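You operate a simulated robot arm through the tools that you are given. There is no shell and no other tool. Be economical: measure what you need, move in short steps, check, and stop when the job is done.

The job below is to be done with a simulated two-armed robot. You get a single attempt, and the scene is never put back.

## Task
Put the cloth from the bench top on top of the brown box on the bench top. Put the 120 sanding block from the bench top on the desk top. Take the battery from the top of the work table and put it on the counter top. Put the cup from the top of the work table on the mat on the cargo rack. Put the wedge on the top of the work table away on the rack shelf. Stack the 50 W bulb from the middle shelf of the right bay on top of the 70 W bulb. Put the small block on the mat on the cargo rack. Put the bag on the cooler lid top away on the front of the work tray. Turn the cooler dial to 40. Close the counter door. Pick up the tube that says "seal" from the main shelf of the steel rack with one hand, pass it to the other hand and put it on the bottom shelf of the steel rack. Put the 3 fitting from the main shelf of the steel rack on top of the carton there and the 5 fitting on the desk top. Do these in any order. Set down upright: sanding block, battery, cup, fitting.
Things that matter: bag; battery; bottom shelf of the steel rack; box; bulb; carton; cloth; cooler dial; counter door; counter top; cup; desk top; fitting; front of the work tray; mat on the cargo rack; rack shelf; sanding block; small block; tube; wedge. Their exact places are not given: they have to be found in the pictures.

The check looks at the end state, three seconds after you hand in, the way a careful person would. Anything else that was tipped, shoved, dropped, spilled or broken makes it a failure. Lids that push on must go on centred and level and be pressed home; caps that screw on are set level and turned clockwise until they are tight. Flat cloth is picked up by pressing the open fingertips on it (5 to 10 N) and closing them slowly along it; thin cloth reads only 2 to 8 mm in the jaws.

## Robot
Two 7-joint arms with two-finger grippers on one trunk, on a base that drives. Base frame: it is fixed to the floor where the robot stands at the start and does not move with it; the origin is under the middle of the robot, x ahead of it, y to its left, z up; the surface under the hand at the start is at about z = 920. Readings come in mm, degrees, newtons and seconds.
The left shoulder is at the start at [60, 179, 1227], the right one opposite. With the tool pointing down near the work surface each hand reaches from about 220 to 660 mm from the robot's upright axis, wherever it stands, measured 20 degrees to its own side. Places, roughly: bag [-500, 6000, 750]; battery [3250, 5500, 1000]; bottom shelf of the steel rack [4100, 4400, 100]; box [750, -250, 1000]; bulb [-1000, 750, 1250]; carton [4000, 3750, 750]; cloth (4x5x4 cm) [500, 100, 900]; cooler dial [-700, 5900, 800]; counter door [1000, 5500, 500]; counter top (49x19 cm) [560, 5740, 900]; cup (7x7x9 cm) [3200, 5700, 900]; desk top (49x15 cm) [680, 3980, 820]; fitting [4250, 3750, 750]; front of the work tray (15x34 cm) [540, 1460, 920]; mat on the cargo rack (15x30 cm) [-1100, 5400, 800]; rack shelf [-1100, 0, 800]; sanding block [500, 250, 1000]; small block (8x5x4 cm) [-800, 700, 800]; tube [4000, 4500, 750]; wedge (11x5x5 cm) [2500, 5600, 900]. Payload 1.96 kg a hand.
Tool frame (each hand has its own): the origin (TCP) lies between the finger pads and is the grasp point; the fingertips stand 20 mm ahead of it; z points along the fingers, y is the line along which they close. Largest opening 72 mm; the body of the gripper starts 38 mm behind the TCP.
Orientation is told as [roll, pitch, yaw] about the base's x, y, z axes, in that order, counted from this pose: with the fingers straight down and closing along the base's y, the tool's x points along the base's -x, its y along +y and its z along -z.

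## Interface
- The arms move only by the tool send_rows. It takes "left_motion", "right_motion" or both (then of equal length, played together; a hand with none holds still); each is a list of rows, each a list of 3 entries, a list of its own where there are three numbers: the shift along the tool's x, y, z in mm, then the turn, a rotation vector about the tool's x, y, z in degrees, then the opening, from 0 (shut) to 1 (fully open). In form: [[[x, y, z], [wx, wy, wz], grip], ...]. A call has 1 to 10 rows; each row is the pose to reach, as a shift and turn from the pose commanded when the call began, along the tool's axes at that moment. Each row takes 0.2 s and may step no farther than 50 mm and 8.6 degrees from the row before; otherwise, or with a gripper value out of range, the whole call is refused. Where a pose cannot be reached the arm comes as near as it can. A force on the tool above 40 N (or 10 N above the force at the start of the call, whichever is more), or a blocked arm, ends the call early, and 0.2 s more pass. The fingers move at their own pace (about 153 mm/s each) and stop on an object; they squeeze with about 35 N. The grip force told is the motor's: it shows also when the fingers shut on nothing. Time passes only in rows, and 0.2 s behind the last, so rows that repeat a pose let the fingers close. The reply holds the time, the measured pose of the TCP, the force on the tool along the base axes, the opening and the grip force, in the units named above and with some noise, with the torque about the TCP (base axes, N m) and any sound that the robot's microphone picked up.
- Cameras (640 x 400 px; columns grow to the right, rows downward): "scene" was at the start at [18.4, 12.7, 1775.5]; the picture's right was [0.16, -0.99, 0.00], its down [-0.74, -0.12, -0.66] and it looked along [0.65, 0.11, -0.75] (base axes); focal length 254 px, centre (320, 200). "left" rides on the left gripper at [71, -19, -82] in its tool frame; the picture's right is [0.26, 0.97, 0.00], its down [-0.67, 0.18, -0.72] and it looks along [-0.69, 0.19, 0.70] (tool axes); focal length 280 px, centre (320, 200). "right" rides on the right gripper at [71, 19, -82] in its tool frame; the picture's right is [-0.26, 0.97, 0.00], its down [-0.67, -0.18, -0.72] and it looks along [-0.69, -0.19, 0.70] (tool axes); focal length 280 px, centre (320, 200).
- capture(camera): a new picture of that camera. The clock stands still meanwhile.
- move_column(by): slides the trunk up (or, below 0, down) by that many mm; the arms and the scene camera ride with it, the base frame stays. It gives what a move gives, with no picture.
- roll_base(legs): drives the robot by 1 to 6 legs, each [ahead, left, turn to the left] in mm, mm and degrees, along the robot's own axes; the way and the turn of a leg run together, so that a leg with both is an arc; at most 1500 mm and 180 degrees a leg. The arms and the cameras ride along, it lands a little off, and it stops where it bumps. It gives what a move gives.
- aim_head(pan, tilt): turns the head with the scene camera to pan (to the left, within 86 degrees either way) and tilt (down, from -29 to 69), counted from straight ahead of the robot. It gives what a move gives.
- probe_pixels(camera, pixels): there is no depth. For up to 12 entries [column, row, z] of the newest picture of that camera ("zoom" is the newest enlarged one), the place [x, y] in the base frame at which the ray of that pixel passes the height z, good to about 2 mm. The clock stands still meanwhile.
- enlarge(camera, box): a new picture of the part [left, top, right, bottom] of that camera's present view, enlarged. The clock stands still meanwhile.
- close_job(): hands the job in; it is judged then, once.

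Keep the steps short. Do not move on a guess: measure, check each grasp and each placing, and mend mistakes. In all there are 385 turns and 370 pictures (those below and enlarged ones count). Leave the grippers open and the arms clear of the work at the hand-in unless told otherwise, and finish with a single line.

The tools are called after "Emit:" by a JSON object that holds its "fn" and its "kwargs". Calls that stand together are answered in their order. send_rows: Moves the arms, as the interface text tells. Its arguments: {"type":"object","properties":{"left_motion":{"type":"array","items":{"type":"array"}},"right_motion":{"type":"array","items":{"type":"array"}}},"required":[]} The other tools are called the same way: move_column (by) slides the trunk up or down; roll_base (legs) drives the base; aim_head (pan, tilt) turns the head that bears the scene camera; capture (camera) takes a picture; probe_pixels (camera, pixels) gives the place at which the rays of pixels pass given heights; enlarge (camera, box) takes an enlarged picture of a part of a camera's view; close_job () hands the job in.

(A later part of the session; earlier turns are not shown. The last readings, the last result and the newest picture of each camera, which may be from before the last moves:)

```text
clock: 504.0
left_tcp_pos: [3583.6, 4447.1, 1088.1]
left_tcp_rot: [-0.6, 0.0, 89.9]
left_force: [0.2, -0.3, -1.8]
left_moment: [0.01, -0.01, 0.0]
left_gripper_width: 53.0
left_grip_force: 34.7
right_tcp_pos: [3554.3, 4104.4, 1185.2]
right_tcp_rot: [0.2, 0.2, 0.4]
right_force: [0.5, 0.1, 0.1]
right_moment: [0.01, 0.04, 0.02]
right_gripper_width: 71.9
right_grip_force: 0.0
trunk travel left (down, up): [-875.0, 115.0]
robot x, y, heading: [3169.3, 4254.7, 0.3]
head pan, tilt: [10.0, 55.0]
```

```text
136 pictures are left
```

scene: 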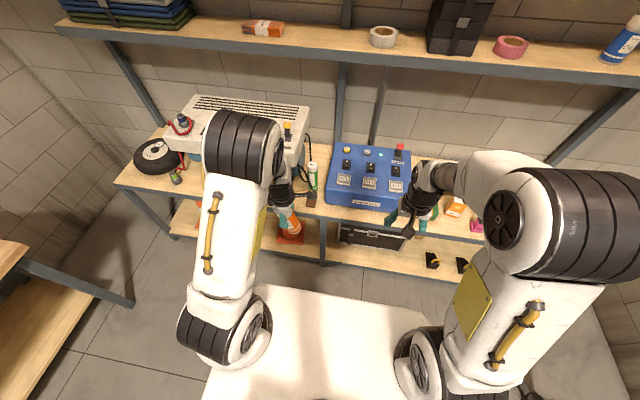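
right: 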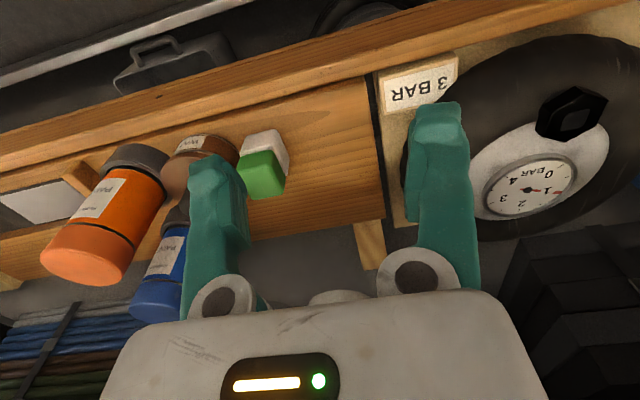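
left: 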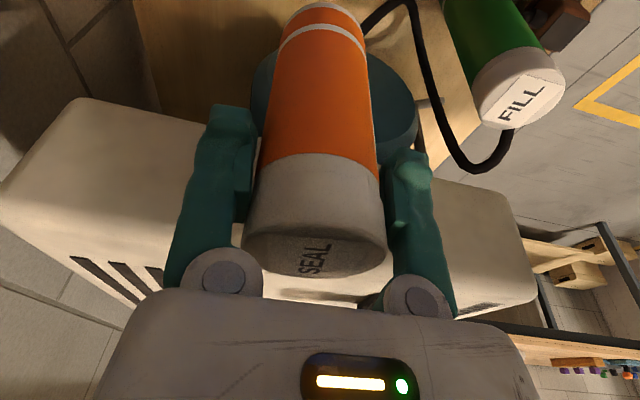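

Tube held, but leaned 12° by the un-tilt. Restore the tilt (tube vertical) and bring it to the middle (3600,4300).

Emit:
{"fn": "send_rows", "kwargs": {"left_motion": [[[30, -4, 0], [0, -2.4, 0], 0], [[60, -8, 0], [0, -4.8, 0], 0], [[90, -12, 0], [0, -7.2, 0], 0], [[120, -16, 0], [0, -9.6, 0], 0], [[147, -20, 0], [0, -12, 0], 0]]}}

Emit:
{"fn": "send_rows", "kwargs": {"right_motion": [[[0, 0, 0], [0, -8.2, 0], 1], [[0, -10, 0], [0, -16.4, 0], 1], [[0, -20, 0], [0, -24.6, 0], 1], [[0, -30, 0], [0, -32.8, 0], 1], [[0, -40, 0], [0, -41, 0], 1], [[0, -40, 0], [0, -49.2, 0], 1], [[0, -40, 0], [0, -57.4, 0], 1], [[0, -40, 0], [0, -65, 0], 1]]}}

Emit:
{"fn": "capture", "kwargs": {"camera": "scene"}}

Emit:
{"fn": "capture", "kwargs": {"camera": "right"}}

```text
clock: 505.2
left_tcp_pos: [3604.4, 4299.3, 1088.9]
left_tcp_rot: [-0.7, -12.2, 90.1]
left_force: [-0.4, -0.4, -2.2]
left_moment: [-0.01, 0.04, 0.05]
left_gripper_width: 52.8
left_grip_force: 35.3
right_tcp_pos: [3554.4, 4103.3, 1186.0]
right_tcp_rot: [0.3, 0.1, 0.4]
right_force: [0.0, -0.3, 0.2]
right_moment: [0.03, 0.0, -0.02]
right_gripper_width: 72.1
right_grip_force: 0.1
trunk travel left (down, up): [-875.0, 115.0]
robot x, y, heading: [3174.3, 4258.7, 0.2]
head pan, tilt: [10.0, 55.0]
```

```text
clock: 507.0
left_tcp_pos: [3604.1, 4298.5, 1087.7]
left_tcp_rot: [-0.7, -12.2, 90.0]
left_force: [0.2, -0.4, -0.9]
left_moment: [0.01, 0.02, 0.02]
left_gripper_width: 52.8
left_grip_force: 35.2
right_tcp_pos: [3621.1, 4053.3, 1154.7]
right_tcp_rot: [0.7, -64.8, -0.3]
right_force: [0.3, 0.2, 0.3]
right_moment: [0.0, 0.01, 0.04]
right_gripper_width: 71.9
right_grip_force: 0.0
right hand out of reach, approached as far as the arm can: row 4, 5, 6, 7, 8
trunk travel left (down, up): [-875.0, 115.0]
robot x, y, heading: [3171.0, 4257.5, 0.2]
head pan, tilt: [10.0, 55.0]
```

```text
135 pictures are left
```

scene: 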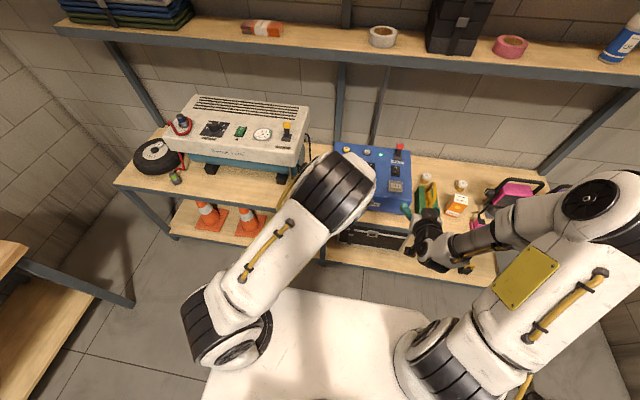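

```text
134 pictures are left
```

right: 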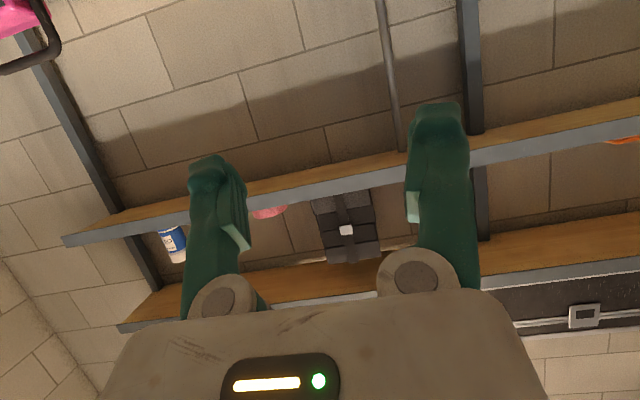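

Move the tube farther ahead (3720,4290) to suit both arms; lower the right hand beside it.

Emit:
{"fn": "send_rows", "kwargs": {"left_motion": [[[2, -29, 0], [0, 0, 0], 0], [[4, -58, 0], [0, 0, 0], 0], [[6, -87, -1], [0, 0, 0], 0], [[8, -116, -2], [0, 0, 0], 0]], "right_motion": [[[20, 0, 10], [0, 0, 0], 1], [[40, 0, 20], [0, 0, 0], 1], [[60, 0, 30], [0, 0, 0], 1], [[90, 0, 40], [0, 0, 0], 1]]}}

Emit:
{"fn": "capture", "kwargs": {"camera": "right"}}

Emit:
{"fn": "capture", "kwargs": {"camera": "scene"}}

```text
clock: 508.0
left_tcp_pos: [3712.9, 4292.5, 1088.0]
left_tcp_rot: [-0.7, -12.2, 90.1]
left_force: [-0.3, -0.3, -2.1]
left_moment: [0.01, 0.0, -0.02]
left_gripper_width: 52.9
left_grip_force: 35.7
left hand out of reach, approached as far as the arm can: row 4
right_tcp_pos: [3620.1, 4055.6, 1057.8]
right_tcp_rot: [0.6, -64.8, 0.1]
right_force: [0.6, -0.5, 0.0]
right_moment: [-0.02, -0.01, -0.01]
right_gripper_width: 72.0
right_grip_force: 0.1
trunk travel left (down, up): [-875.0, 115.0]
robot x, y, heading: [3171.5, 4256.8, 0.2]
head pan, tilt: [10.0, 55.0]
```

```text
133 pictures are left
```

right: 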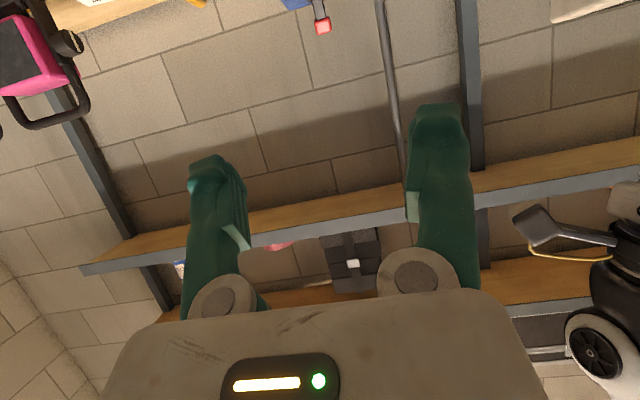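

```text
132 pictures are left
```

scene: 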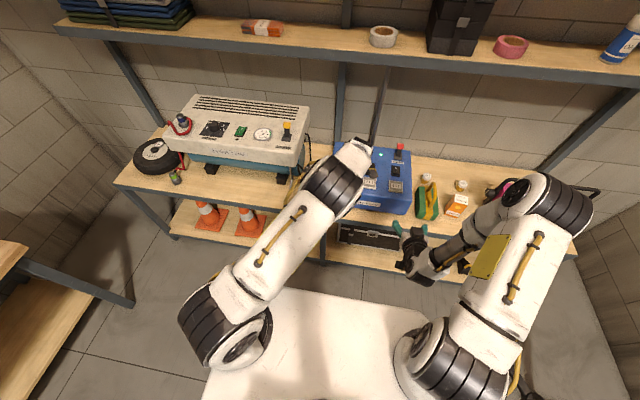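

Bring the right hand behind the tube at pre-pose (3636,4291,1047).

Emit:
{"fn": "send_rows", "kwargs": {"right_motion": [[[0, 40, 3], [0, 0, 0], 1], [[1, 80, 6], [0, 0, 0], 1], [[1, 120, 9], [0, 0, 0], 1], [[2, 160, 12], [0, 0, 0], 1], [[3, 200, 16], [0, 0, 0], 1], [[3, 235, 19], [0, 0, 0], 1]]}}

Emit:
{"fn": "capture", "kwargs": {"camera": "right"}}

```text
clock: 509.4
left_tcp_pos: [3711.1, 4293.8, 1089.8]
left_tcp_rot: [-0.8, -11.9, 90.1]
left_force: [-0.1, 0.2, -0.9]
left_moment: [-0.01, -0.02, -0.01]
left_gripper_width: 53.0
left_grip_force: 35.3
right_tcp_pos: [3633.4, 4292.5, 1050.3]
right_tcp_rot: [0.3, -64.8, 0.1]
right_force: [0.5, -0.1, 0.7]
right_moment: [0.0, 0.01, 0.02]
right_gripper_width: 72.0
right_grip_force: 0.0
trunk travel left (down, up): [-875.0, 115.0]
robot x, y, heading: [3172.0, 4256.1, -0.0]
head pan, tilt: [10.0, 55.0]
```

```text
131 pictures are left
```

right: 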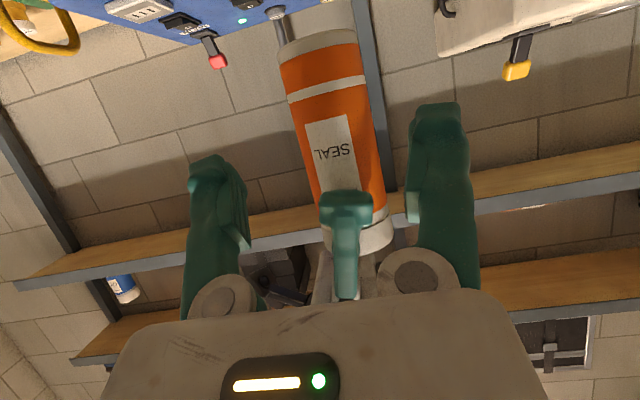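

Aligned (tube 6 mm to +y). Advance 84 along the tool axis and close.

Emit:
{"fn": "send_rows", "kwargs": {"right_motion": [[[0, 5, 30], [0, 0, 0], 1], [[0, 5, 60], [0, 0, 0], 1], [[0, 5, 82], [0, 0, 0], 1]]}}

Emit:
{"fn": "capture", "kwargs": {"camera": "right"}}

```text
clock: 510.2
left_tcp_pos: [3714.7, 4294.4, 1088.7]
left_tcp_rot: [-1.6, -12.1, 90.2]
left_force: [2.8, 0.7, -1.7]
left_moment: [0.01, -0.07, -0.05]
left_gripper_width: 52.9
left_grip_force: 34.5
right_tcp_pos: [3705.5, 4299.0, 1016.7]
right_tcp_rot: [0.8, -64.9, 0.0]
right_force: [-2.7, -0.7, 0.4]
right_moment: [-0.01, -0.18, -0.02]
right_gripper_width: 72.4
right_grip_force: 0.1
trunk travel left (down, up): [-875.0, 115.0]
robot x, y, heading: [3172.4, 4254.6, 0.1]
head pan, tilt: [10.0, 55.0]
stopped in row 3 (left hand): the force on the tool passed its limit at 47 N (the readings are from after the stop); the commanded pose is now the measured one
```

```text
130 pictures are left
```

right: 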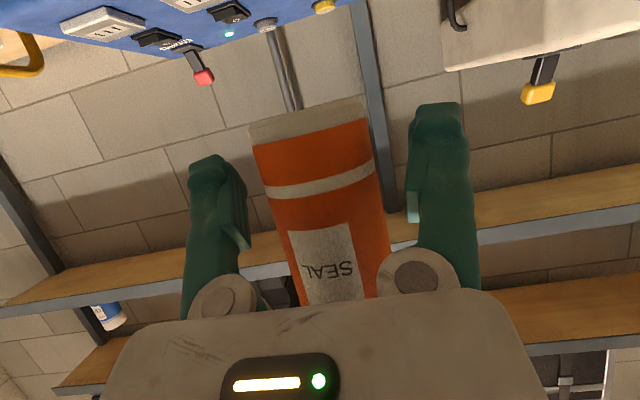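

Contact: the palm touched; tube is between the fingers. Back off 5 mm and close the right hand.

Emit:
{"fn": "send_rows", "kwargs": {"right_motion": [[[0, 0, -5], [0, 0, 0], 1], [[0, 0, -5], [0, 0, 0], 0.6], [[0, 0, -5], [0, 0, 0], 0], [[0, 0, -5], [0, 0, 0], 0], [[0, 0, -5], [0, 0, 0], 0]]}}

Emit:
{"fn": "capture", "kwargs": {"camera": "right"}}

```text
clock: 511.4
left_tcp_pos: [3715.1, 4294.9, 1088.4]
left_tcp_rot: [-1.3, -12.3, 90.2]
left_force: [-3.6, 12.4, -2.6]
left_moment: [0.67, 0.07, -0.11]
left_gripper_width: 52.6
left_grip_force: 35.0
right_tcp_pos: [3701.2, 4298.0, 1019.1]
right_tcp_rot: [0.7, -65.0, -0.2]
right_force: [2.8, -11.8, 0.6]
right_moment: [0.16, 0.17, -0.05]
right_gripper_width: 46.4
right_grip_force: 34.4
trunk travel left (down, up): [-875.0, 115.0]
robot x, y, heading: [3172.1, 4256.7, 0.2]
head pan, tilt: [10.0, 55.0]
```

```text
129 pictures are left
```

right: 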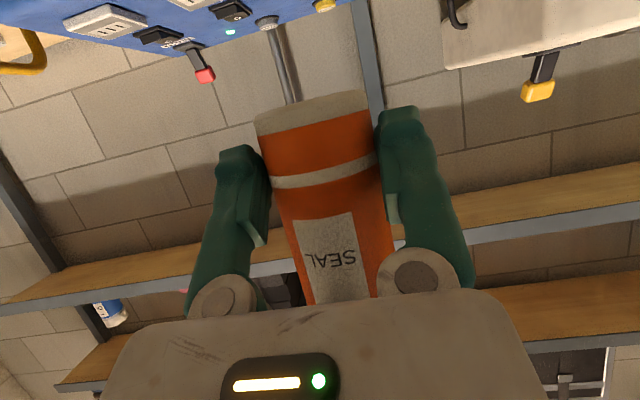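

Right hand holds it (46 mm). Open the left hand and withdraw it upward.

Emit:
{"fn": "send_rows", "kwargs": {"left_motion": [[[0, 0, 0], [0, 0, 0], 0.8], [[0, 0, 0], [0, 0, 0], 1], [[0, 0, -30], [0, 0, 0], 1], [[0, 0, -70], [0, 0, 0], 1], [[0, 0, -110], [0, 0, 0], 1], [[-40, 0, -130], [0, 0, 0], 1], [[-85, 0, -140], [0, 0, 0], 1], [[-130, 0, -140], [0, 0, 0], 1]]}}

Emit:
{"fn": "capture", "kwargs": {"camera": "right"}}

Emit:
{"fn": "capture", "kwargs": {"camera": "scene"}}

```text
clock: 513.2
left_tcp_pos: [3660.5, 4330.9, 1241.1]
left_tcp_rot: [-7.4, -12.5, 90.7]
left_force: [-0.4, 0.4, 0.4]
left_moment: [0.01, 0.03, 0.0]
left_gripper_width: 71.7
left_grip_force: 0.0
left hand out of reach, approached as far as the arm can: row 3, 4, 5, 6, 7, 8
right_tcp_pos: [3700.7, 4300.1, 1018.0]
right_tcp_rot: [0.7, -65.0, -0.1]
right_force: [0.2, 0.1, -2.3]
right_moment: [0.0, 0.03, 0.01]
right_gripper_width: 46.2
right_grip_force: 35.1
trunk travel left (down, up): [-875.0, 115.0]
robot x, y, heading: [3173.3, 4255.0, 0.1]
head pan, tilt: [10.0, 55.0]
```

```text
128 pictures are left
```

right: 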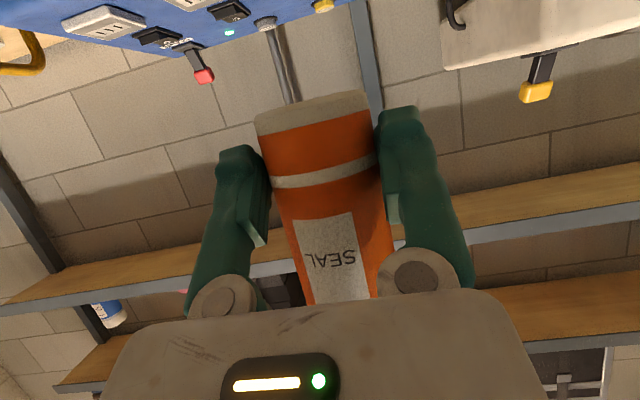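

```text
127 pictures are left
```

scene: 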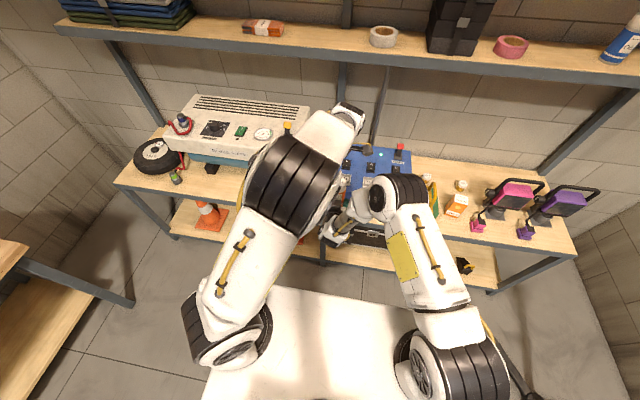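

Handover done. Retract the left hand back and to the left, levelling it.

Emit:
{"fn": "send_rows", "kwargs": {"left_motion": [[[-10, 40, 10], [0, 4, 0], 1], [[-30, 80, 20], [0, 8, 0], 1], [[-60, 115, 30], [0, 12, 0], 1], [[-95, 140, 40], [0, 12, 0], 1], [[-130, 160, 50], [0, 12, 0], 1]]}}

Emit:
{"fn": "move_column", "kwargs": {"by": -600}}

Emit:
{"fn": "aim_head", "kwargs": {"pan": 0, "tilt": 40}}

Emit:
{"fn": "capture", "kwargs": {"camera": "scene"}}

```text
clock: 514.4
left_tcp_pos: [3505.8, 4473.5, 1199.8]
left_tcp_rot: [-7.2, -0.6, 89.0]
left_force: [0.6, -0.2, 1.1]
left_moment: [-0.02, -0.02, 0.03]
left_gripper_width: 72.1
left_grip_force: 0.1
right_tcp_pos: [3701.2, 4299.4, 1018.0]
right_tcp_rot: [0.8, -65.0, 0.0]
right_force: [-0.4, 0.8, -2.4]
right_moment: [-0.04, 0.01, 0.0]
right_gripper_width: 46.0
right_grip_force: 35.1
trunk travel left (down, up): [-875.0, 115.0]
robot x, y, heading: [3175.8, 4250.3, 0.4]
head pan, tilt: [10.0, 55.0]
```

```text
refused: -600 is not a number from -400 to 400
```

```text
clock: 515.2
left_tcp_pos: [3507.8, 4471.6, 1199.6]
left_tcp_rot: [-7.2, -0.5, 89.0]
left_force: [0.8, -0.7, 0.2]
left_moment: [-0.01, -0.02, 0.0]
left_gripper_width: 72.1
left_grip_force: 0.1
right_tcp_pos: [3700.0, 4298.7, 1018.1]
right_tcp_rot: [0.8, -65.0, -0.3]
right_force: [-0.1, 0.3, -2.0]
right_moment: [-0.02, 0.03, -0.04]
right_gripper_width: 46.2
right_grip_force: 35.3
trunk travel left (down, up): [-875.0, 115.0]
robot x, y, heading: [3172.0, 4252.5, 0.4]
head pan, tilt: [0.0, 40.0]
```

```text
126 pictures are left
```

scene: 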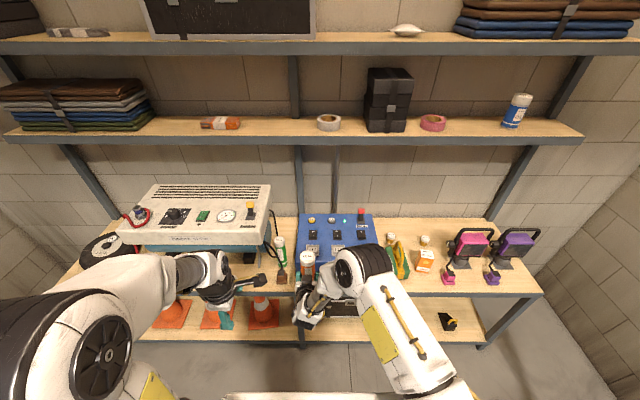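

Lower the column by 400, then 300.

Emit:
{"fn": "move_column", "kwargs": {"by": -400}}

Emit:
{"fn": "move_column", "kwargs": {"by": -300}}

Emit:
{"fn": "aim_head", "kwargs": {"pan": 0, "tilt": 35}}

Emit:
{"fn": "capture", "kwargs": {"camera": "scene"}}

Emit:
{"fn": "capture", "kwargs": {"camera": "right"}}

```text
clock: 519.0
left_tcp_pos: [3506.8, 4472.5, 799.2]
left_tcp_rot: [-7.2, -0.6, 89.1]
left_force: [0.5, -0.3, 0.7]
left_moment: [0.0, 0.0, 0.03]
left_gripper_width: 72.1
left_grip_force: 0.1
right_tcp_pos: [3700.0, 4298.6, 618.5]
right_tcp_rot: [0.7, -65.0, 0.0]
right_force: [0.0, -1.4, -1.3]
right_moment: [-0.02, 0.02, 0.0]
right_gripper_width: 45.9
right_grip_force: 34.4
trunk travel left (down, up): [-475.0, 515.0]
robot x, y, heading: [3173.6, 4256.7, 0.3]
head pan, tilt: [0.0, 40.0]
```

```text
clock: 522.0
left_tcp_pos: [3505.3, 4472.4, 500.0]
left_tcp_rot: [-7.2, -0.5, 89.1]
left_force: [0.3, 0.4, 0.0]
left_moment: [0.02, 0.0, -0.02]
left_gripper_width: 72.1
left_grip_force: 0.1
right_tcp_pos: [3700.8, 4299.8, 319.2]
right_tcp_rot: [0.8, -65.0, -0.1]
right_force: [0.0, -0.4, -2.2]
right_moment: [-0.02, 0.03, -0.01]
right_gripper_width: 46.0
right_grip_force: 34.5
trunk travel left (down, up): [-175.0, 815.0]
robot x, y, heading: [3171.6, 4255.6, 0.1]
head pan, tilt: [0.0, 40.0]
```

```text
clock: 522.7
left_tcp_pos: [3507.0, 4473.3, 499.3]
left_tcp_rot: [-7.2, -0.5, 89.1]
left_force: [0.7, -0.9, -0.9]
left_moment: [0.0, 0.01, 0.02]
left_gripper_width: 72.0
left_grip_force: 0.2
right_tcp_pos: [3699.5, 4298.9, 318.0]
right_tcp_rot: [0.8, -64.9, -0.1]
right_force: [0.5, -0.1, -1.6]
right_moment: [-0.02, 0.01, 0.03]
right_gripper_width: 46.2
right_grip_force: 34.5
trunk travel left (down, up): [-175.0, 815.0]
robot x, y, heading: [3169.7, 4254.6, 0.1]
head pan, tilt: [0.0, 35.0]
```

```text
125 pictures are left
```

scene: 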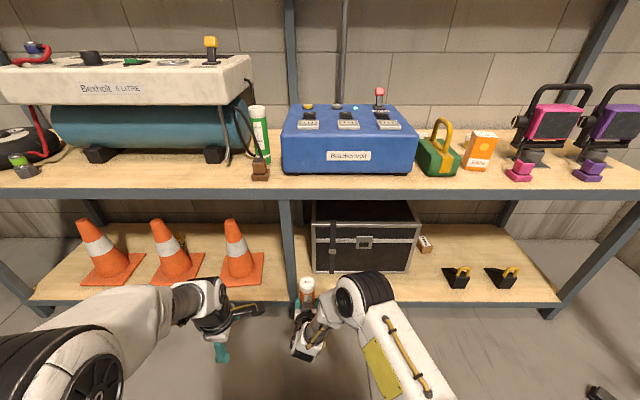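

```text
124 pictures are left
```

right: 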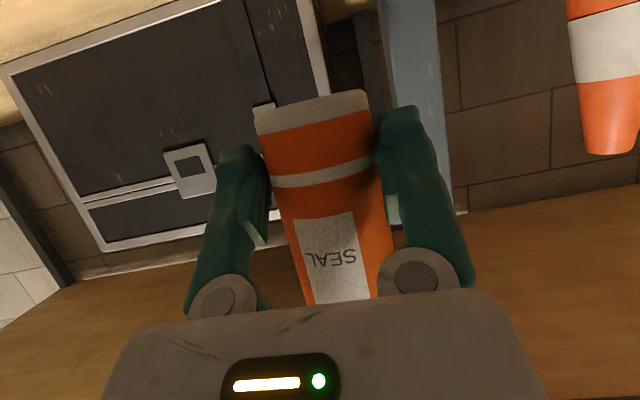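

Emit:
{"fn": "probe_pixels", "kwargs": {"camera": "scene", "pixels": [[360, 300, 100], [360, 272, 100], [360, 300, 150], [360, 272, 150], [360, 300, 200], [360, 272, 200], [415, 285, 150], [265, 285, 150], [288, 300, 150]]}}

```text
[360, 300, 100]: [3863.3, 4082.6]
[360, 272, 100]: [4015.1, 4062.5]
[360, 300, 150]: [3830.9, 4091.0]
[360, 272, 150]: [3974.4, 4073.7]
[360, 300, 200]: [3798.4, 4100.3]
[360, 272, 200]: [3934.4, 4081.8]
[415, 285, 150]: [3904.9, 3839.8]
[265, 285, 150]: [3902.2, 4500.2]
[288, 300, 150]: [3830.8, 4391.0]
```

Bottom shelf ≈140, free depth to the case ≈140 mm. Lower 90, drive ahead 195.

Emit:
{"fn": "move_column", "kwargs": {"by": -85}}

Emit:
{"fn": "roll_base", "kwargs": {"legs": [[150, 0, 0]]}}

Emit:
{"fn": "capture", "kwargs": {"camera": "right"}}

Emit:
{"fn": "capture", "kwargs": {"camera": "scene"}}

```text
clock: 523.9
left_tcp_pos: [3506.5, 4472.3, 414.7]
left_tcp_rot: [-7.2, -0.4, 89.0]
left_force: [0.3, 0.4, -1.2]
left_moment: [-0.03, -0.04, 0.01]
left_gripper_width: 72.2
left_grip_force: 0.0
right_tcp_pos: [3699.5, 4298.7, 233.4]
right_tcp_rot: [0.8, -65.1, -0.1]
right_force: [0.1, 0.4, -2.5]
right_moment: [0.01, 0.04, 0.02]
right_gripper_width: 46.2
right_grip_force: 34.8
trunk travel left (down, up): [-90.0, 900.0]
robot x, y, heading: [3173.1, 4254.3, 0.4]
head pan, tilt: [0.0, 35.0]
```

```text
clock: 525.2
left_tcp_pos: [3657.4, 4472.2, 414.6]
left_tcp_rot: [-7.3, -0.5, 89.0]
left_force: [0.4, 0.0, 0.3]
left_moment: [0.01, -0.02, 0.03]
left_gripper_width: 72.1
left_grip_force: 0.1
right_tcp_pos: [3850.1, 4299.3, 234.0]
right_tcp_rot: [0.8, -65.0, -0.2]
right_force: [0.4, -0.4, -1.4]
right_moment: [-0.01, 0.05, 0.01]
right_gripper_width: 46.2
right_grip_force: 35.1
trunk travel left (down, up): [-90.0, 900.0]
robot x, y, heading: [3324.0, 4256.4, 0.2]
head pan, tilt: [0.0, 35.0]
```

```text
123 pictures are left
```

right: 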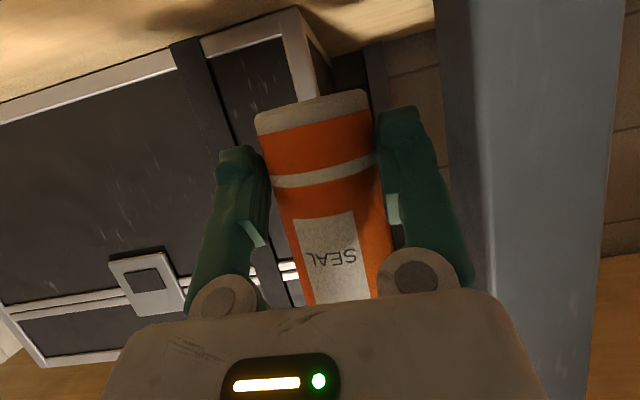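

```text
122 pictures are left
```

scene: 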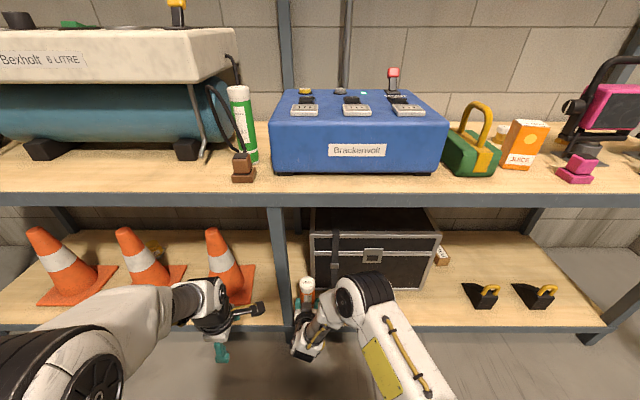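

The post is close on +y; strafe right 40 and ahead 45.

Emit:
{"fn": "roll_base", "kwargs": {"legs": [[0, -40, 0], [45, 0, 0]]}}

Emit:
{"fn": "move_column", "kwargs": {"by": -25}}

Emit:
{"fn": "capture", "kwargs": {"camera": "right"}}

```text
clock: 526.6
left_tcp_pos: [3701.9, 4432.7, 414.9]
left_tcp_rot: [-7.2, -0.5, 89.0]
left_force: [-0.1, -0.2, 0.2]
left_moment: [0.0, 0.03, 0.0]
left_gripper_width: 72.2
left_grip_force: 0.0
right_tcp_pos: [3896.8, 4260.2, 233.1]
right_tcp_rot: [0.8, -65.1, -0.1]
right_force: [0.3, 0.8, -1.9]
right_moment: [0.01, 0.0, 0.01]
right_gripper_width: 46.1
right_grip_force: 34.8
trunk travel left (down, up): [-90.0, 900.0]
robot x, y, heading: [3369.5, 4217.5, 0.1]
head pan, tilt: [0.0, 35.0]
```

```text
clock: 527.3
left_tcp_pos: [3702.9, 4432.4, 388.5]
left_tcp_rot: [-7.3, -0.5, 89.0]
left_force: [0.1, -0.8, -0.9]
left_moment: [0.02, 0.02, -0.03]
left_gripper_width: 72.0
left_grip_force: 0.0
right_tcp_pos: [3896.8, 4260.2, 208.3]
right_tcp_rot: [0.8, -65.0, -0.1]
right_force: [0.0, -1.0, -2.0]
right_moment: [0.0, 0.03, 0.0]
right_gripper_width: 45.8
right_grip_force: 35.0
trunk travel left (down, up): [-65.0, 925.0]
robot x, y, heading: [3366.9, 4221.4, 0.1]
head pan, tilt: [0.0, 35.0]
```

```text
121 pictures are left
```

right: 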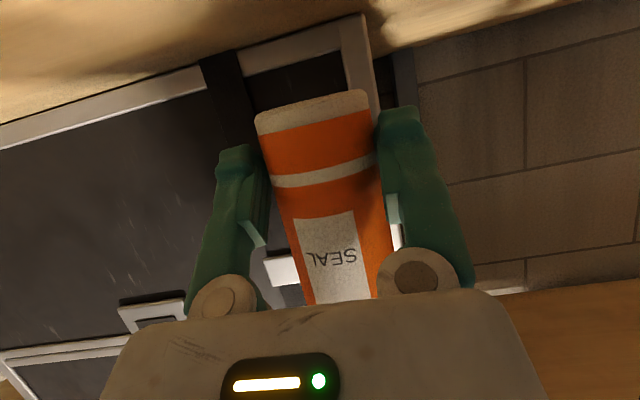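

Lower by arm in 4 mm steps until contact.

Emit:
{"fn": "send_rows", "kwargs": {"right_motion": [[[3.6, 0, 1.7], [0, 0, 0], 0], [[7.2, 0, 3.4], [0, 0, 0], 0], [[10.9, 0, 5.1], [0, 0, 0], 0], [[14.5, 0, 6.8], [0, 0, 0], 0], [[18.1, 0, 8.5], [0, 0, 0], 0], [[21.7, 0, 10.2], [0, 0, 0], 0], [[25.4, 0, 11.8], [0, 0, 0], 0], [[29, 0, 13.5], [0, 0, 0], 0], [[32.6, 0, 15.2], [0, 0, 0], 0], [[36.2, 0, 16.9], [0, 0, 0], 0]]}}

```text
clock: 529.5
left_tcp_pos: [3702.7, 4432.8, 390.5]
left_tcp_rot: [-7.3, -0.5, 89.0]
left_force: [0.9, 0.4, 0.2]
left_moment: [0.02, 0.0, -0.02]
left_gripper_width: 71.9
left_grip_force: 0.1
right_tcp_pos: [3895.6, 4260.3, 169.9]
right_tcp_rot: [0.9, -65.3, -0.2]
right_force: [-3.6, -1.6, 10.1]
right_moment: [-0.11, 0.14, -0.01]
right_gripper_width: 46.0
right_grip_force: 34.5
trunk travel left (down, up): [-65.0, 925.0]
robot x, y, heading: [3368.8, 4212.7, 0.2]
head pan, tilt: [0.0, 35.0]
```

Contact at 170. Open and retract.

Emit:
{"fn": "send_rows", "kwargs": {"right_motion": [[[0, 0, 0], [0, 0, 0], 0.5], [[0, 0, 0], [0, 0, 0], 0.75], [[0, 0, 0], [0, 0, 0], 0.9], [[0, 0, 0], [0, 0, 0], 0.9]]}}

Emit:
{"fn": "capture", "kwargs": {"camera": "right"}}

```text
clock: 530.5
left_tcp_pos: [3702.5, 4433.3, 389.5]
left_tcp_rot: [-7.3, -0.6, 89.0]
left_force: [0.0, -0.5, 0.5]
left_moment: [0.03, -0.02, 0.02]
left_gripper_width: 71.9
left_grip_force: 0.1
right_tcp_pos: [3896.5, 4260.5, 168.7]
right_tcp_rot: [0.8, -65.0, 0.0]
right_force: [-0.5, -1.0, 0.1]
right_moment: [-0.05, -0.02, 0.01]
right_gripper_width: 64.8
right_grip_force: 0.0
trunk travel left (down, up): [-65.0, 925.0]
robot x, y, heading: [3369.3, 4215.9, 0.1]
head pan, tilt: [0.0, 35.0]
```

```text
120 pictures are left
```

right: 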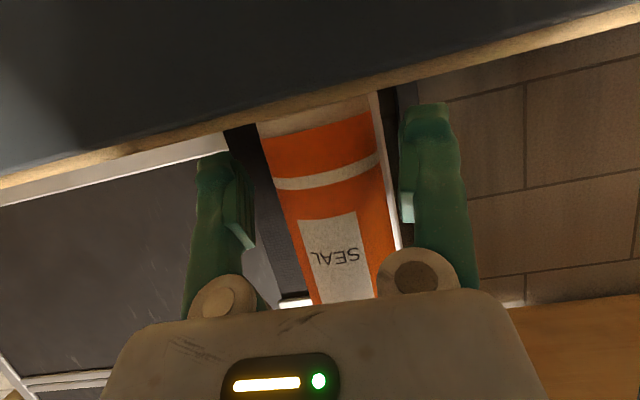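

Tube stands. Back straight away with the base 180, then check.

Emit:
{"fn": "roll_base", "kwargs": {"legs": [[-250, 0, 0]]}}

Emit:
{"fn": "enlarge", "kwargs": {"camera": "scene", "box": [200, 180, 440, 330]}}

```text
clock: 532.4
left_tcp_pos: [3452.4, 4433.0, 388.6]
left_tcp_rot: [-7.2, -0.5, 89.1]
left_force: [-0.4, 1.1, 0.1]
left_moment: [0.0, 0.0, 0.0]
left_gripper_width: 72.0
left_grip_force: 0.0
right_tcp_pos: [3646.4, 4259.7, 168.7]
right_tcp_rot: [0.8, -65.0, 0.0]
right_force: [0.3, -0.1, 0.1]
right_moment: [-0.02, 0.0, -0.03]
right_gripper_width: 64.7
right_grip_force: 0.1
trunk travel left (down, up): [-65.0, 925.0]
robot x, y, heading: [3116.8, 4213.9, 0.2]
head pan, tilt: [0.0, 35.0]
```

```text
2.67 times, centred on (320, 255) of scene
```

zoom: 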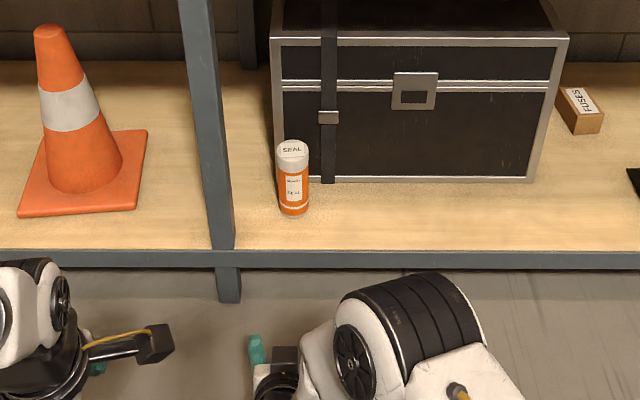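

Tube done. Raise the trunk, un-tilt the right hand, then look at fittings and carton.

Emit:
{"fn": "move_column", "kwargs": {"by": 400}}

Emit:
{"fn": "move_column", "kwargs": {"by": 380}}

Emit:
{"fn": "send_rows", "kwargs": {"right_motion": [[[10, 0, -20], [0, 8.2, 0], 1], [[20, -10, -40], [0, 16.4, 0], 1], [[20, -20, -60], [0, 24.6, 0], 1], [[20, -30, -60], [0, 32.8, 0], 1], [[20, -30, -60], [0, 41, 0], 1], [[20, -30, -60], [0, 49.2, 0], 1], [[20, -30, -60], [0, 57.4, 0], 1], [[20, -30, -60], [0, 65, 0], 1]]}}

Emit:
{"fn": "roll_base", "kwargs": {"legs": [[150, -300, 0]]}}

Emit:
{"fn": "aim_head", "kwargs": {"pan": -8, "tilt": 42}}

Emit:
{"fn": "capture", "kwargs": {"camera": "scene"}}

```text
clock: 536.2
left_tcp_pos: [3452.0, 4433.5, 789.9]
left_tcp_rot: [-7.2, -0.6, 89.1]
left_force: [-0.6, -0.1, 0.6]
left_moment: [-0.03, 0.0, -0.03]
left_gripper_width: 71.9
left_grip_force: 0.0
right_tcp_pos: [3646.3, 4258.4, 569.5]
right_tcp_rot: [0.8, -65.0, -0.1]
right_force: [0.2, 0.1, 0.3]
right_moment: [-0.02, 0.02, 0.0]
right_gripper_width: 64.9
right_grip_force: 0.1
trunk travel left (down, up): [-465.0, 525.0]
robot x, y, heading: [3118.4, 4212.1, -0.1]
head pan, tilt: [0.0, 35.0]
```

```text
clock: 539.9
left_tcp_pos: [3453.2, 4433.0, 1169.4]
left_tcp_rot: [-7.2, -0.4, 89.0]
left_force: [-0.1, -0.8, 0.6]
left_moment: [0.03, -0.04, 0.03]
left_gripper_width: 72.1
left_grip_force: 0.1
right_tcp_pos: [3646.0, 4259.7, 949.3]
right_tcp_rot: [0.8, -65.0, -0.1]
right_force: [0.3, 0.1, -0.5]
right_moment: [-0.01, 0.0, 0.01]
right_gripper_width: 65.1
right_grip_force: 0.1
trunk travel left (down, up): [-845.0, 145.0]
robot x, y, heading: [3116.7, 4213.1, 0.2]
head pan, tilt: [0.0, 35.0]
```

```text
clock: 541.7
left_tcp_pos: [3452.8, 4433.3, 1169.0]
left_tcp_rot: [-7.3, -0.5, 89.0]
left_force: [-0.3, 0.6, 0.7]
left_moment: [0.0, -0.03, -0.05]
left_gripper_width: 72.1
left_grip_force: 0.1
right_tcp_pos: [3583.3, 4229.8, 957.0]
right_tcp_rot: [0.3, 0.2, 0.5]
right_force: [0.0, -0.1, 0.2]
right_moment: [-0.03, -0.03, -0.01]
right_gripper_width: 71.8
right_grip_force: 0.0
trunk travel left (down, up): [-845.0, 145.0]
robot x, y, heading: [3120.8, 4215.3, 0.3]
head pan, tilt: [0.0, 35.0]
```

```text
clock: 543.9
left_tcp_pos: [3604.6, 4133.8, 1169.5]
left_tcp_rot: [-7.3, -0.5, 89.1]
left_force: [0.4, -0.7, -0.6]
left_moment: [-0.01, -0.02, -0.02]
left_gripper_width: 72.1
left_grip_force: 0.1
right_tcp_pos: [3736.8, 3929.8, 955.4]
right_tcp_rot: [0.3, 0.0, 0.6]
right_force: [-0.1, 0.4, 0.9]
right_moment: [0.03, 0.01, 0.01]
right_gripper_width: 71.9
right_grip_force: 0.0
trunk travel left (down, up): [-845.0, 145.0]
robot x, y, heading: [3264.8, 3913.5, 0.3]
head pan, tilt: [0.0, 35.0]
```

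```text
clock: 544.5
left_tcp_pos: [3604.6, 4133.8, 1170.0]
left_tcp_rot: [-7.0, -0.6, 89.1]
left_force: [0.2, 1.1, 0.6]
left_moment: [-0.05, 0.0, 0.04]
left_gripper_width: 71.8
left_grip_force: 0.1
right_tcp_pos: [3737.2, 3929.2, 955.4]
right_tcp_rot: [0.3, 0.0, 0.6]
right_force: [-0.4, 0.2, -0.3]
right_moment: [0.02, -0.02, 0.02]
right_gripper_width: 72.0
right_grip_force: 0.1
trunk travel left (down, up): [-845.0, 145.0]
robot x, y, heading: [3273.0, 3915.6, 0.2]
head pan, tilt: [-8.0, 42.0]
```

```text
118 pictures are left
```

scene: 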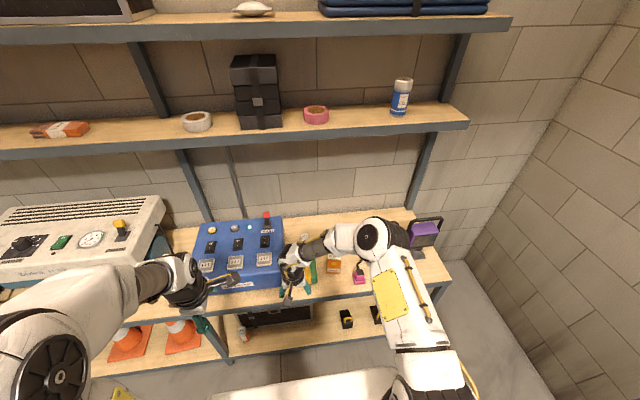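

Emit:
{"fn": "capture", "kwargs": {"camera": "right"}}

Emit:
{"fn": "enlarge", "kwargs": {"camera": "scene", "box": [290, 200, 460, 306]}}

```text
117 pictures are left
```

right: 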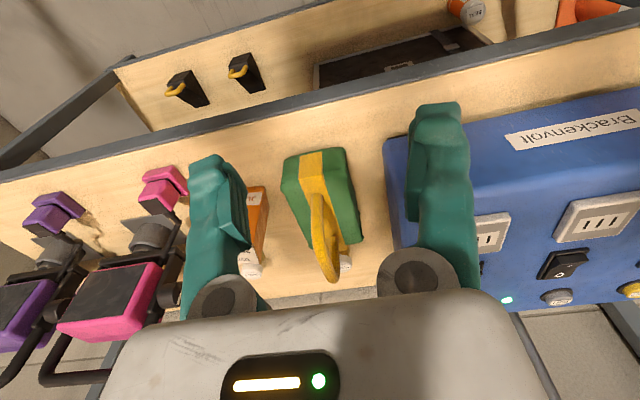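

```text
3.76 times, centred on (375, 253) of scene
```

zoom: 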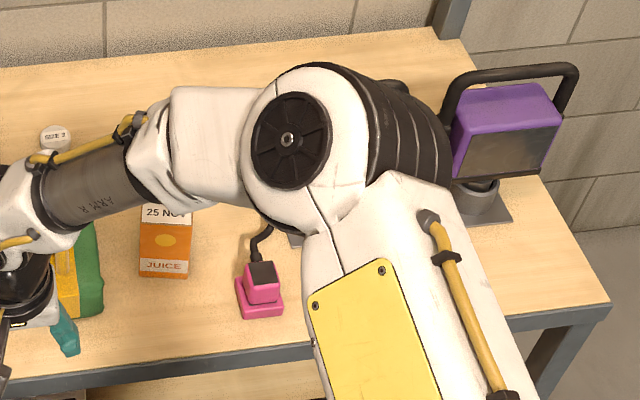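

Move the right hand 220 in −y and strafe the robot 90 right, so fittings lie between the hands.

Emit:
{"fn": "send_rows", "kwargs": {"right_motion": [[[20, -40, -20], [0, 0, 0], 1], [[40, -85, -40], [0, 0, 0], 1], [[60, -130, -60], [0, 0, 0], 1], [[80, -170, -80], [0, 0, 0], 1], [[90, -215, -90], [0, 0, 0], 1]]}}

Emit:
{"fn": "roll_base", "kwargs": {"legs": [[0, -90, 0]]}}

Emit:
{"fn": "aim_head", "kwargs": {"pan": 0, "tilt": 42}}

Emit:
{"fn": "enlarge", "kwargs": {"camera": "scene", "box": [220, 160, 420, 285]}}

```text
refused: row 2 steps farther than a row can; nothing moved
```

```text
clock: 545.7
left_tcp_pos: [3604.9, 4042.4, 1169.2]
left_tcp_rot: [-7.2, -0.4, 89.0]
left_force: [0.7, -0.8, -0.6]
left_moment: [0.01, -0.03, 0.01]
left_gripper_width: 72.1
left_grip_force: 0.1
right_tcp_pos: [3735.4, 3838.2, 956.0]
right_tcp_rot: [0.4, 0.0, 0.6]
right_force: [-0.4, 0.0, 1.2]
right_moment: [0.02, 0.0, 0.01]
right_gripper_width: 71.9
right_grip_force: 0.0
trunk travel left (down, up): [-845.0, 145.0]
robot x, y, heading: [3272.1, 3822.9, -0.1]
head pan, tilt: [-8.0, 42.0]
```

```text
clock: 546.4
left_tcp_pos: [3606.0, 4039.9, 1168.9]
left_tcp_rot: [-7.1, -0.6, 88.9]
left_force: [0.5, -0.3, -0.3]
left_moment: [0.02, -0.02, -0.03]
left_gripper_width: 72.2
left_grip_force: 0.0
right_tcp_pos: [3736.4, 3837.9, 954.7]
right_tcp_rot: [0.3, 0.0, 0.6]
right_force: [0.0, -0.6, -0.5]
right_moment: [-0.02, 0.0, -0.01]
right_gripper_width: 71.8
right_grip_force: 0.1
trunk travel left (down, up): [-845.0, 145.0]
robot x, y, heading: [3273.8, 3823.6, -0.2]
head pan, tilt: [0.0, 42.0]
```

```text
3.20 times, centred on (320, 222) of scene
```

zoom: 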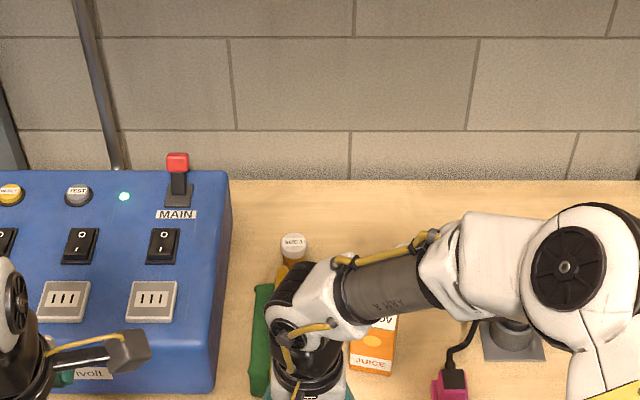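

Retry moving the right hand aside with legal steps.

Emit:
{"fn": "send_rows", "kwargs": {"right_motion": [[[15, -40, -15], [0, 0, 0], 1], [[30, -80, -30], [0, 0, 0], 1], [[45, -120, -45], [0, 0, 0], 1], [[60, -160, -60], [0, 0, 0], 1], [[75, -200, -75], [0, 0, 0], 1], [[85, -240, -85], [0, 0, 0], 1]]}}

Emit:
{"fn": "enlarge", "kwargs": {"camera": "scene", "box": [240, 180, 440, 305]}}

```text
clock: 547.8
left_tcp_pos: [3605.4, 4041.6, 1171.2]
left_tcp_rot: [-7.4, -0.7, 89.0]
left_force: [-0.2, 0.2, 0.0]
left_moment: [0.04, 0.0, 0.0]
left_gripper_width: 71.9
left_grip_force: 0.1
right_tcp_pos: [3651.4, 3596.1, 1040.4]
right_tcp_rot: [0.5, 0.0, 0.7]
right_force: [-0.4, 0.5, 0.0]
right_moment: [-0.01, 0.04, 0.0]
right_gripper_width: 72.3
right_grip_force: 0.0
trunk travel left (down, up): [-845.0, 145.0]
robot x, y, heading: [3270.7, 3822.2, 0.3]
head pan, tilt: [0.0, 42.0]
```

```text
3.20 times, centred on (340, 242) of scene
```

zoom: 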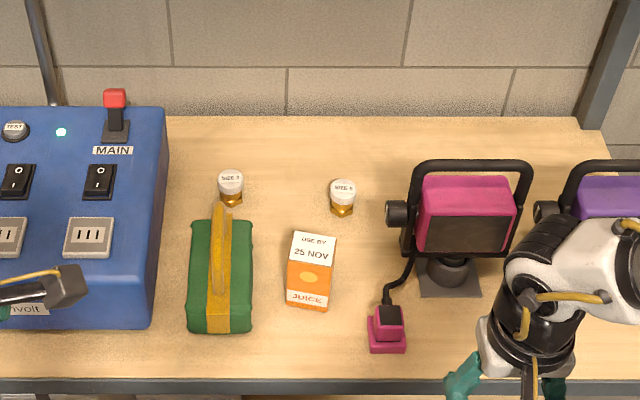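

Emit:
{"fn": "enlarge", "kwargs": {"camera": "scene", "box": [290, 220, 370, 285]}}

Emit:
{"fn": "probe_pixels", "kwargs": {"camera": "zoom", "pixels": [[320, 200, 750]]}}

```text
6.15 times, centred on (330, 252) of scene
```

zoom: 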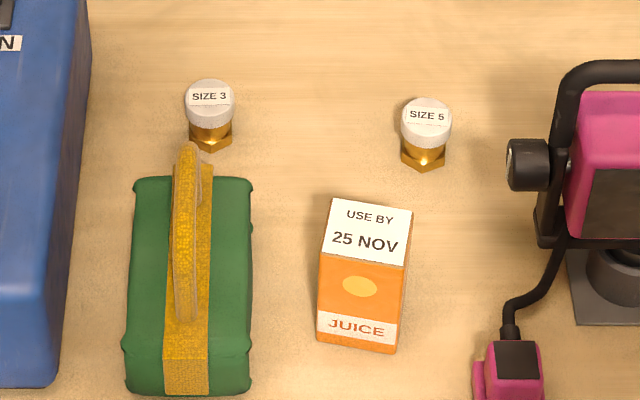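

```text
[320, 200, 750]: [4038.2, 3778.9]
```

Emit:
{"fn": "probe_pixels", "kwargs": {"camera": "zoom", "pixels": [[211, 143, 690], [209, 95, 740], [424, 163, 690], [427, 115, 740], [317, 343, 690], [392, 354, 690], [320, 252, 780], [405, 258, 780], [330, 198, 780], [412, 208, 780], [320, 252, 760], [330, 198, 760]]}}

```text
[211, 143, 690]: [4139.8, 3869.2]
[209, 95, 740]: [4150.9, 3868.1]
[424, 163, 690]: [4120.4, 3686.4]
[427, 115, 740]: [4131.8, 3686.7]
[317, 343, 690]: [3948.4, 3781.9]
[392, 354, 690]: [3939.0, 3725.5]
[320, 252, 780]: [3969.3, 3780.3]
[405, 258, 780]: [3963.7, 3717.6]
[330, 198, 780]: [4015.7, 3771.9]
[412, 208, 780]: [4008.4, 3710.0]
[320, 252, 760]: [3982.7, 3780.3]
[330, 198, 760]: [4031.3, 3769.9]
```

Size 3 ≈(4142,3868), size 5 ≈(4123,3686), carton top centre ≈(3968,3747), z≈811. Drive to (3500,3960) and tilt the right hand 35°.

Emit:
{"fn": "roll_base", "kwargs": {"legs": [[0, 138, 0], [225, 0, 0]]}}

Emit:
{"fn": "send_rows", "kwargs": {"right_motion": [[[-10, 30, 0], [0, -7, 0], 1], [[-20, 60, 0], [0, -14, 0], 1], [[-30, 90, 0], [0, -21, 0], 1], [[-40, 115, 0], [0, -28, 0], 1], [[-50, 134, 0], [0, -35, 0], 1]]}}

Emit:
{"fn": "capture", "kwargs": {"camera": "right"}}

```text
clock: 550.4
left_tcp_pos: [3827.1, 4181.1, 1168.9]
left_tcp_rot: [-7.3, -0.6, 88.8]
left_force: [-0.1, 0.4, 0.2]
left_moment: [-0.02, 0.02, 0.01]
left_gripper_width: 72.0
left_grip_force: 0.0
right_tcp_pos: [3874.0, 3735.4, 1040.7]
right_tcp_rot: [0.4, 0.0, 0.5]
right_force: [0.2, -0.8, 0.1]
right_moment: [-0.01, 0.0, 0.02]
right_gripper_width: 72.1
right_grip_force: 0.0
trunk travel left (down, up): [-845.0, 145.0]
robot x, y, heading: [3494.2, 3962.3, -0.1]
head pan, tilt: [0.0, 42.0]
```

```text
clock: 551.6
left_tcp_pos: [3828.4, 4179.9, 1168.1]
left_tcp_rot: [-7.2, -0.5, 88.9]
left_force: [0.5, 0.7, 0.1]
left_moment: [-0.01, 0.0, -0.01]
left_gripper_width: 72.1
left_grip_force: 0.0
right_tcp_pos: [3923.9, 3870.6, 1040.9]
right_tcp_rot: [0.5, -35.0, 0.3]
right_force: [0.5, -0.2, -0.2]
right_moment: [-0.01, 0.0, -0.01]
right_gripper_width: 72.2
right_grip_force: 0.1
trunk travel left (down, up): [-845.0, 145.0]
robot x, y, heading: [3491.9, 3961.8, 0.2]
head pan, tilt: [0.0, 42.0]
```

```text
112 pictures are left
```

right: 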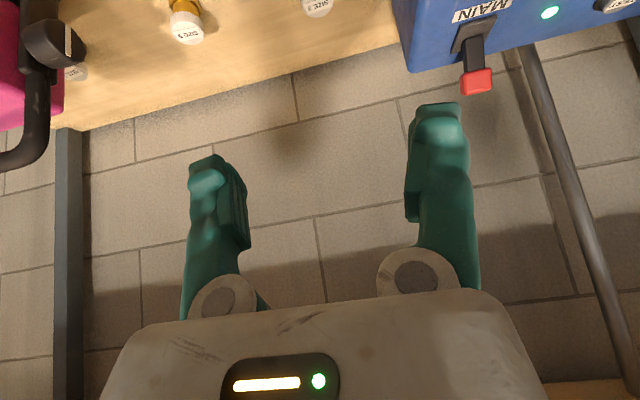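

Green bag with handle stands in front of size 3. Advance 110 along the tool axis to see the gap.

Emit:
{"fn": "send_rows", "kwargs": {"right_motion": [[[0, 0, 40], [0, 0, 0], 1], [[0, 0, 80], [0, 0, 0], 1], [[20, 0, 110], [0, 0, 0], 1], [[55, 0, 130], [0, 0, 0], 1]]}}

Emit:
{"fn": "capture", "kwargs": {"camera": "right"}}

Emit:
{"fn": "aim_head", "kwargs": {"pan": -8, "tilt": 55}}

Emit:
{"fn": "enlarge", "kwargs": {"camera": "scene", "box": [260, 120, 420, 220]}}

```text
clock: 552.6
left_tcp_pos: [3827.1, 4180.8, 1169.9]
left_tcp_rot: [-7.2, -0.5, 88.9]
left_force: [1.2, 0.0, -0.6]
left_moment: [0.03, -0.01, -0.01]
left_gripper_width: 72.0
left_grip_force: 0.1
right_tcp_pos: [3953.5, 3871.1, 902.7]
right_tcp_rot: [0.4, -35.0, 0.4]
right_force: [0.3, -0.1, 0.0]
right_moment: [0.02, 0.0, -0.04]
right_gripper_width: 71.8
right_grip_force: 0.0
trunk travel left (down, up): [-845.0, 145.0]
robot x, y, heading: [3494.9, 3964.0, -0.0]
head pan, tilt: [0.0, 42.0]
```

```text
111 pictures are left
```

right: 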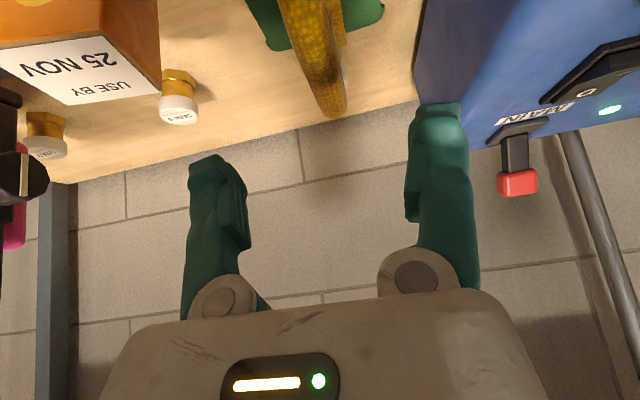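

```text
clock: 553.3
left_tcp_pos: [3827.3, 4179.1, 1168.9]
left_tcp_rot: [-7.1, -0.6, 88.8]
left_force: [0.3, 0.6, -0.4]
left_moment: [0.01, 0.02, 0.0]
left_gripper_width: 71.8
left_grip_force: 0.0
right_tcp_pos: [3953.7, 3869.5, 904.4]
right_tcp_rot: [0.4, -35.0, 0.3]
right_force: [0.2, -0.4, -0.4]
right_moment: [0.01, 0.02, 0.0]
right_gripper_width: 71.8
right_grip_force: 0.1
trunk travel left (down, up): [-845.0, 145.0]
robot x, y, heading: [3494.2, 3965.7, 0.2]
head pan, tilt: [-8.0, 55.0]
```

```text
4.00 times, centred on (340, 170) of scene
```

zoom: 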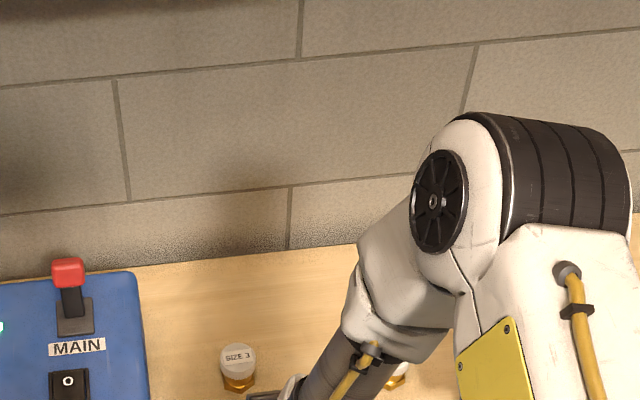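

Emit:
{"fn": "probe_pixels", "kwargs": {"camera": "zoom", "pixels": [[238, 356, 740], [238, 356, 720], [239, 383, 690], [239, 383, 680], [148, 350, 800], [257, 357, 735], [221, 357, 735]]}}

Emit:
{"fn": "probe_pixels", "kwargs": {"camera": "right", "pixels": [[178, 112, 740], [178, 112, 730], [40, 148, 735], [335, 110, 800], [335, 110, 760], [280, 5, 800], [160, 95, 811], [72, 105, 811], [155, 85, 811]]}}

```text
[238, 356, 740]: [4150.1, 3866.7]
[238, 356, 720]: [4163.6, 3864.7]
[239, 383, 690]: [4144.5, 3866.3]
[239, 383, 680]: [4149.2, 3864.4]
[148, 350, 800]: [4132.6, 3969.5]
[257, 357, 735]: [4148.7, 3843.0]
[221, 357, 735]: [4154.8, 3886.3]
```

```text
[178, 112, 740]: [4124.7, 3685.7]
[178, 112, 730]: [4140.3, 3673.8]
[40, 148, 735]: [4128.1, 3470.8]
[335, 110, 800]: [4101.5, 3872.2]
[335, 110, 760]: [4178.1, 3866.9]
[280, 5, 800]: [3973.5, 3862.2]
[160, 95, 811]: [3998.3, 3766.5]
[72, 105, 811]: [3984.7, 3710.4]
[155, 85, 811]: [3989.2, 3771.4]
```

Bag handle top is at ≈(4004,3870,850); size 3 at (4146,3866) is 100 mm behind. Use an 18° tilt. Raise, reduce tilt, and drive 20 closer.

Emit:
{"fn": "send_rows", "kwargs": {"right_motion": [[[-20, 0, -30], [0, 4, 0], 1], [[-40, 0, -60], [0, 8.5, 0], 1], [[-55, 0, -85], [0, 13, 0], 1], [[-55, 0, -85], [0, 17, 0], 1]]}}

Emit:
{"fn": "roll_base", "kwargs": {"legs": [[22, 0, 0]]}}

```text
clock: 554.3
left_tcp_pos: [3827.7, 4180.4, 1169.4]
left_tcp_rot: [-7.2, -0.5, 89.0]
left_force: [-0.4, -0.2, 0.6]
left_moment: [-0.01, 0.03, 0.03]
left_gripper_width: 72.0
left_grip_force: 0.0
right_tcp_pos: [3949.9, 3870.8, 1004.3]
right_tcp_rot: [0.4, -17.9, 0.3]
right_force: [-0.2, -0.3, 0.3]
right_moment: [-0.01, -0.01, 0.03]
right_gripper_width: 72.0
right_grip_force: 0.1
trunk travel left (down, up): [-845.0, 145.0]
robot x, y, heading: [3494.1, 3962.0, 0.3]
head pan, tilt: [-8.0, 55.0]
```

```text
clock: 555.1
left_tcp_pos: [3845.5, 4180.1, 1171.1]
left_tcp_rot: [-7.5, -0.5, 88.9]
left_force: [-0.8, 0.3, -0.3]
left_moment: [0.0, -0.05, 0.04]
left_gripper_width: 72.1
left_grip_force: 0.0
right_tcp_pos: [3968.0, 3871.1, 1007.7]
right_tcp_rot: [0.4, -18.2, 0.5]
right_force: [0.4, -0.4, 0.5]
right_moment: [0.01, -0.01, -0.01]
right_gripper_width: 72.3
right_grip_force: 0.1
trunk travel left (down, up): [-845.0, 145.0]
robot x, y, heading: [3514.2, 3963.9, -0.0]
head pan, tilt: [-8.0, 55.0]
```

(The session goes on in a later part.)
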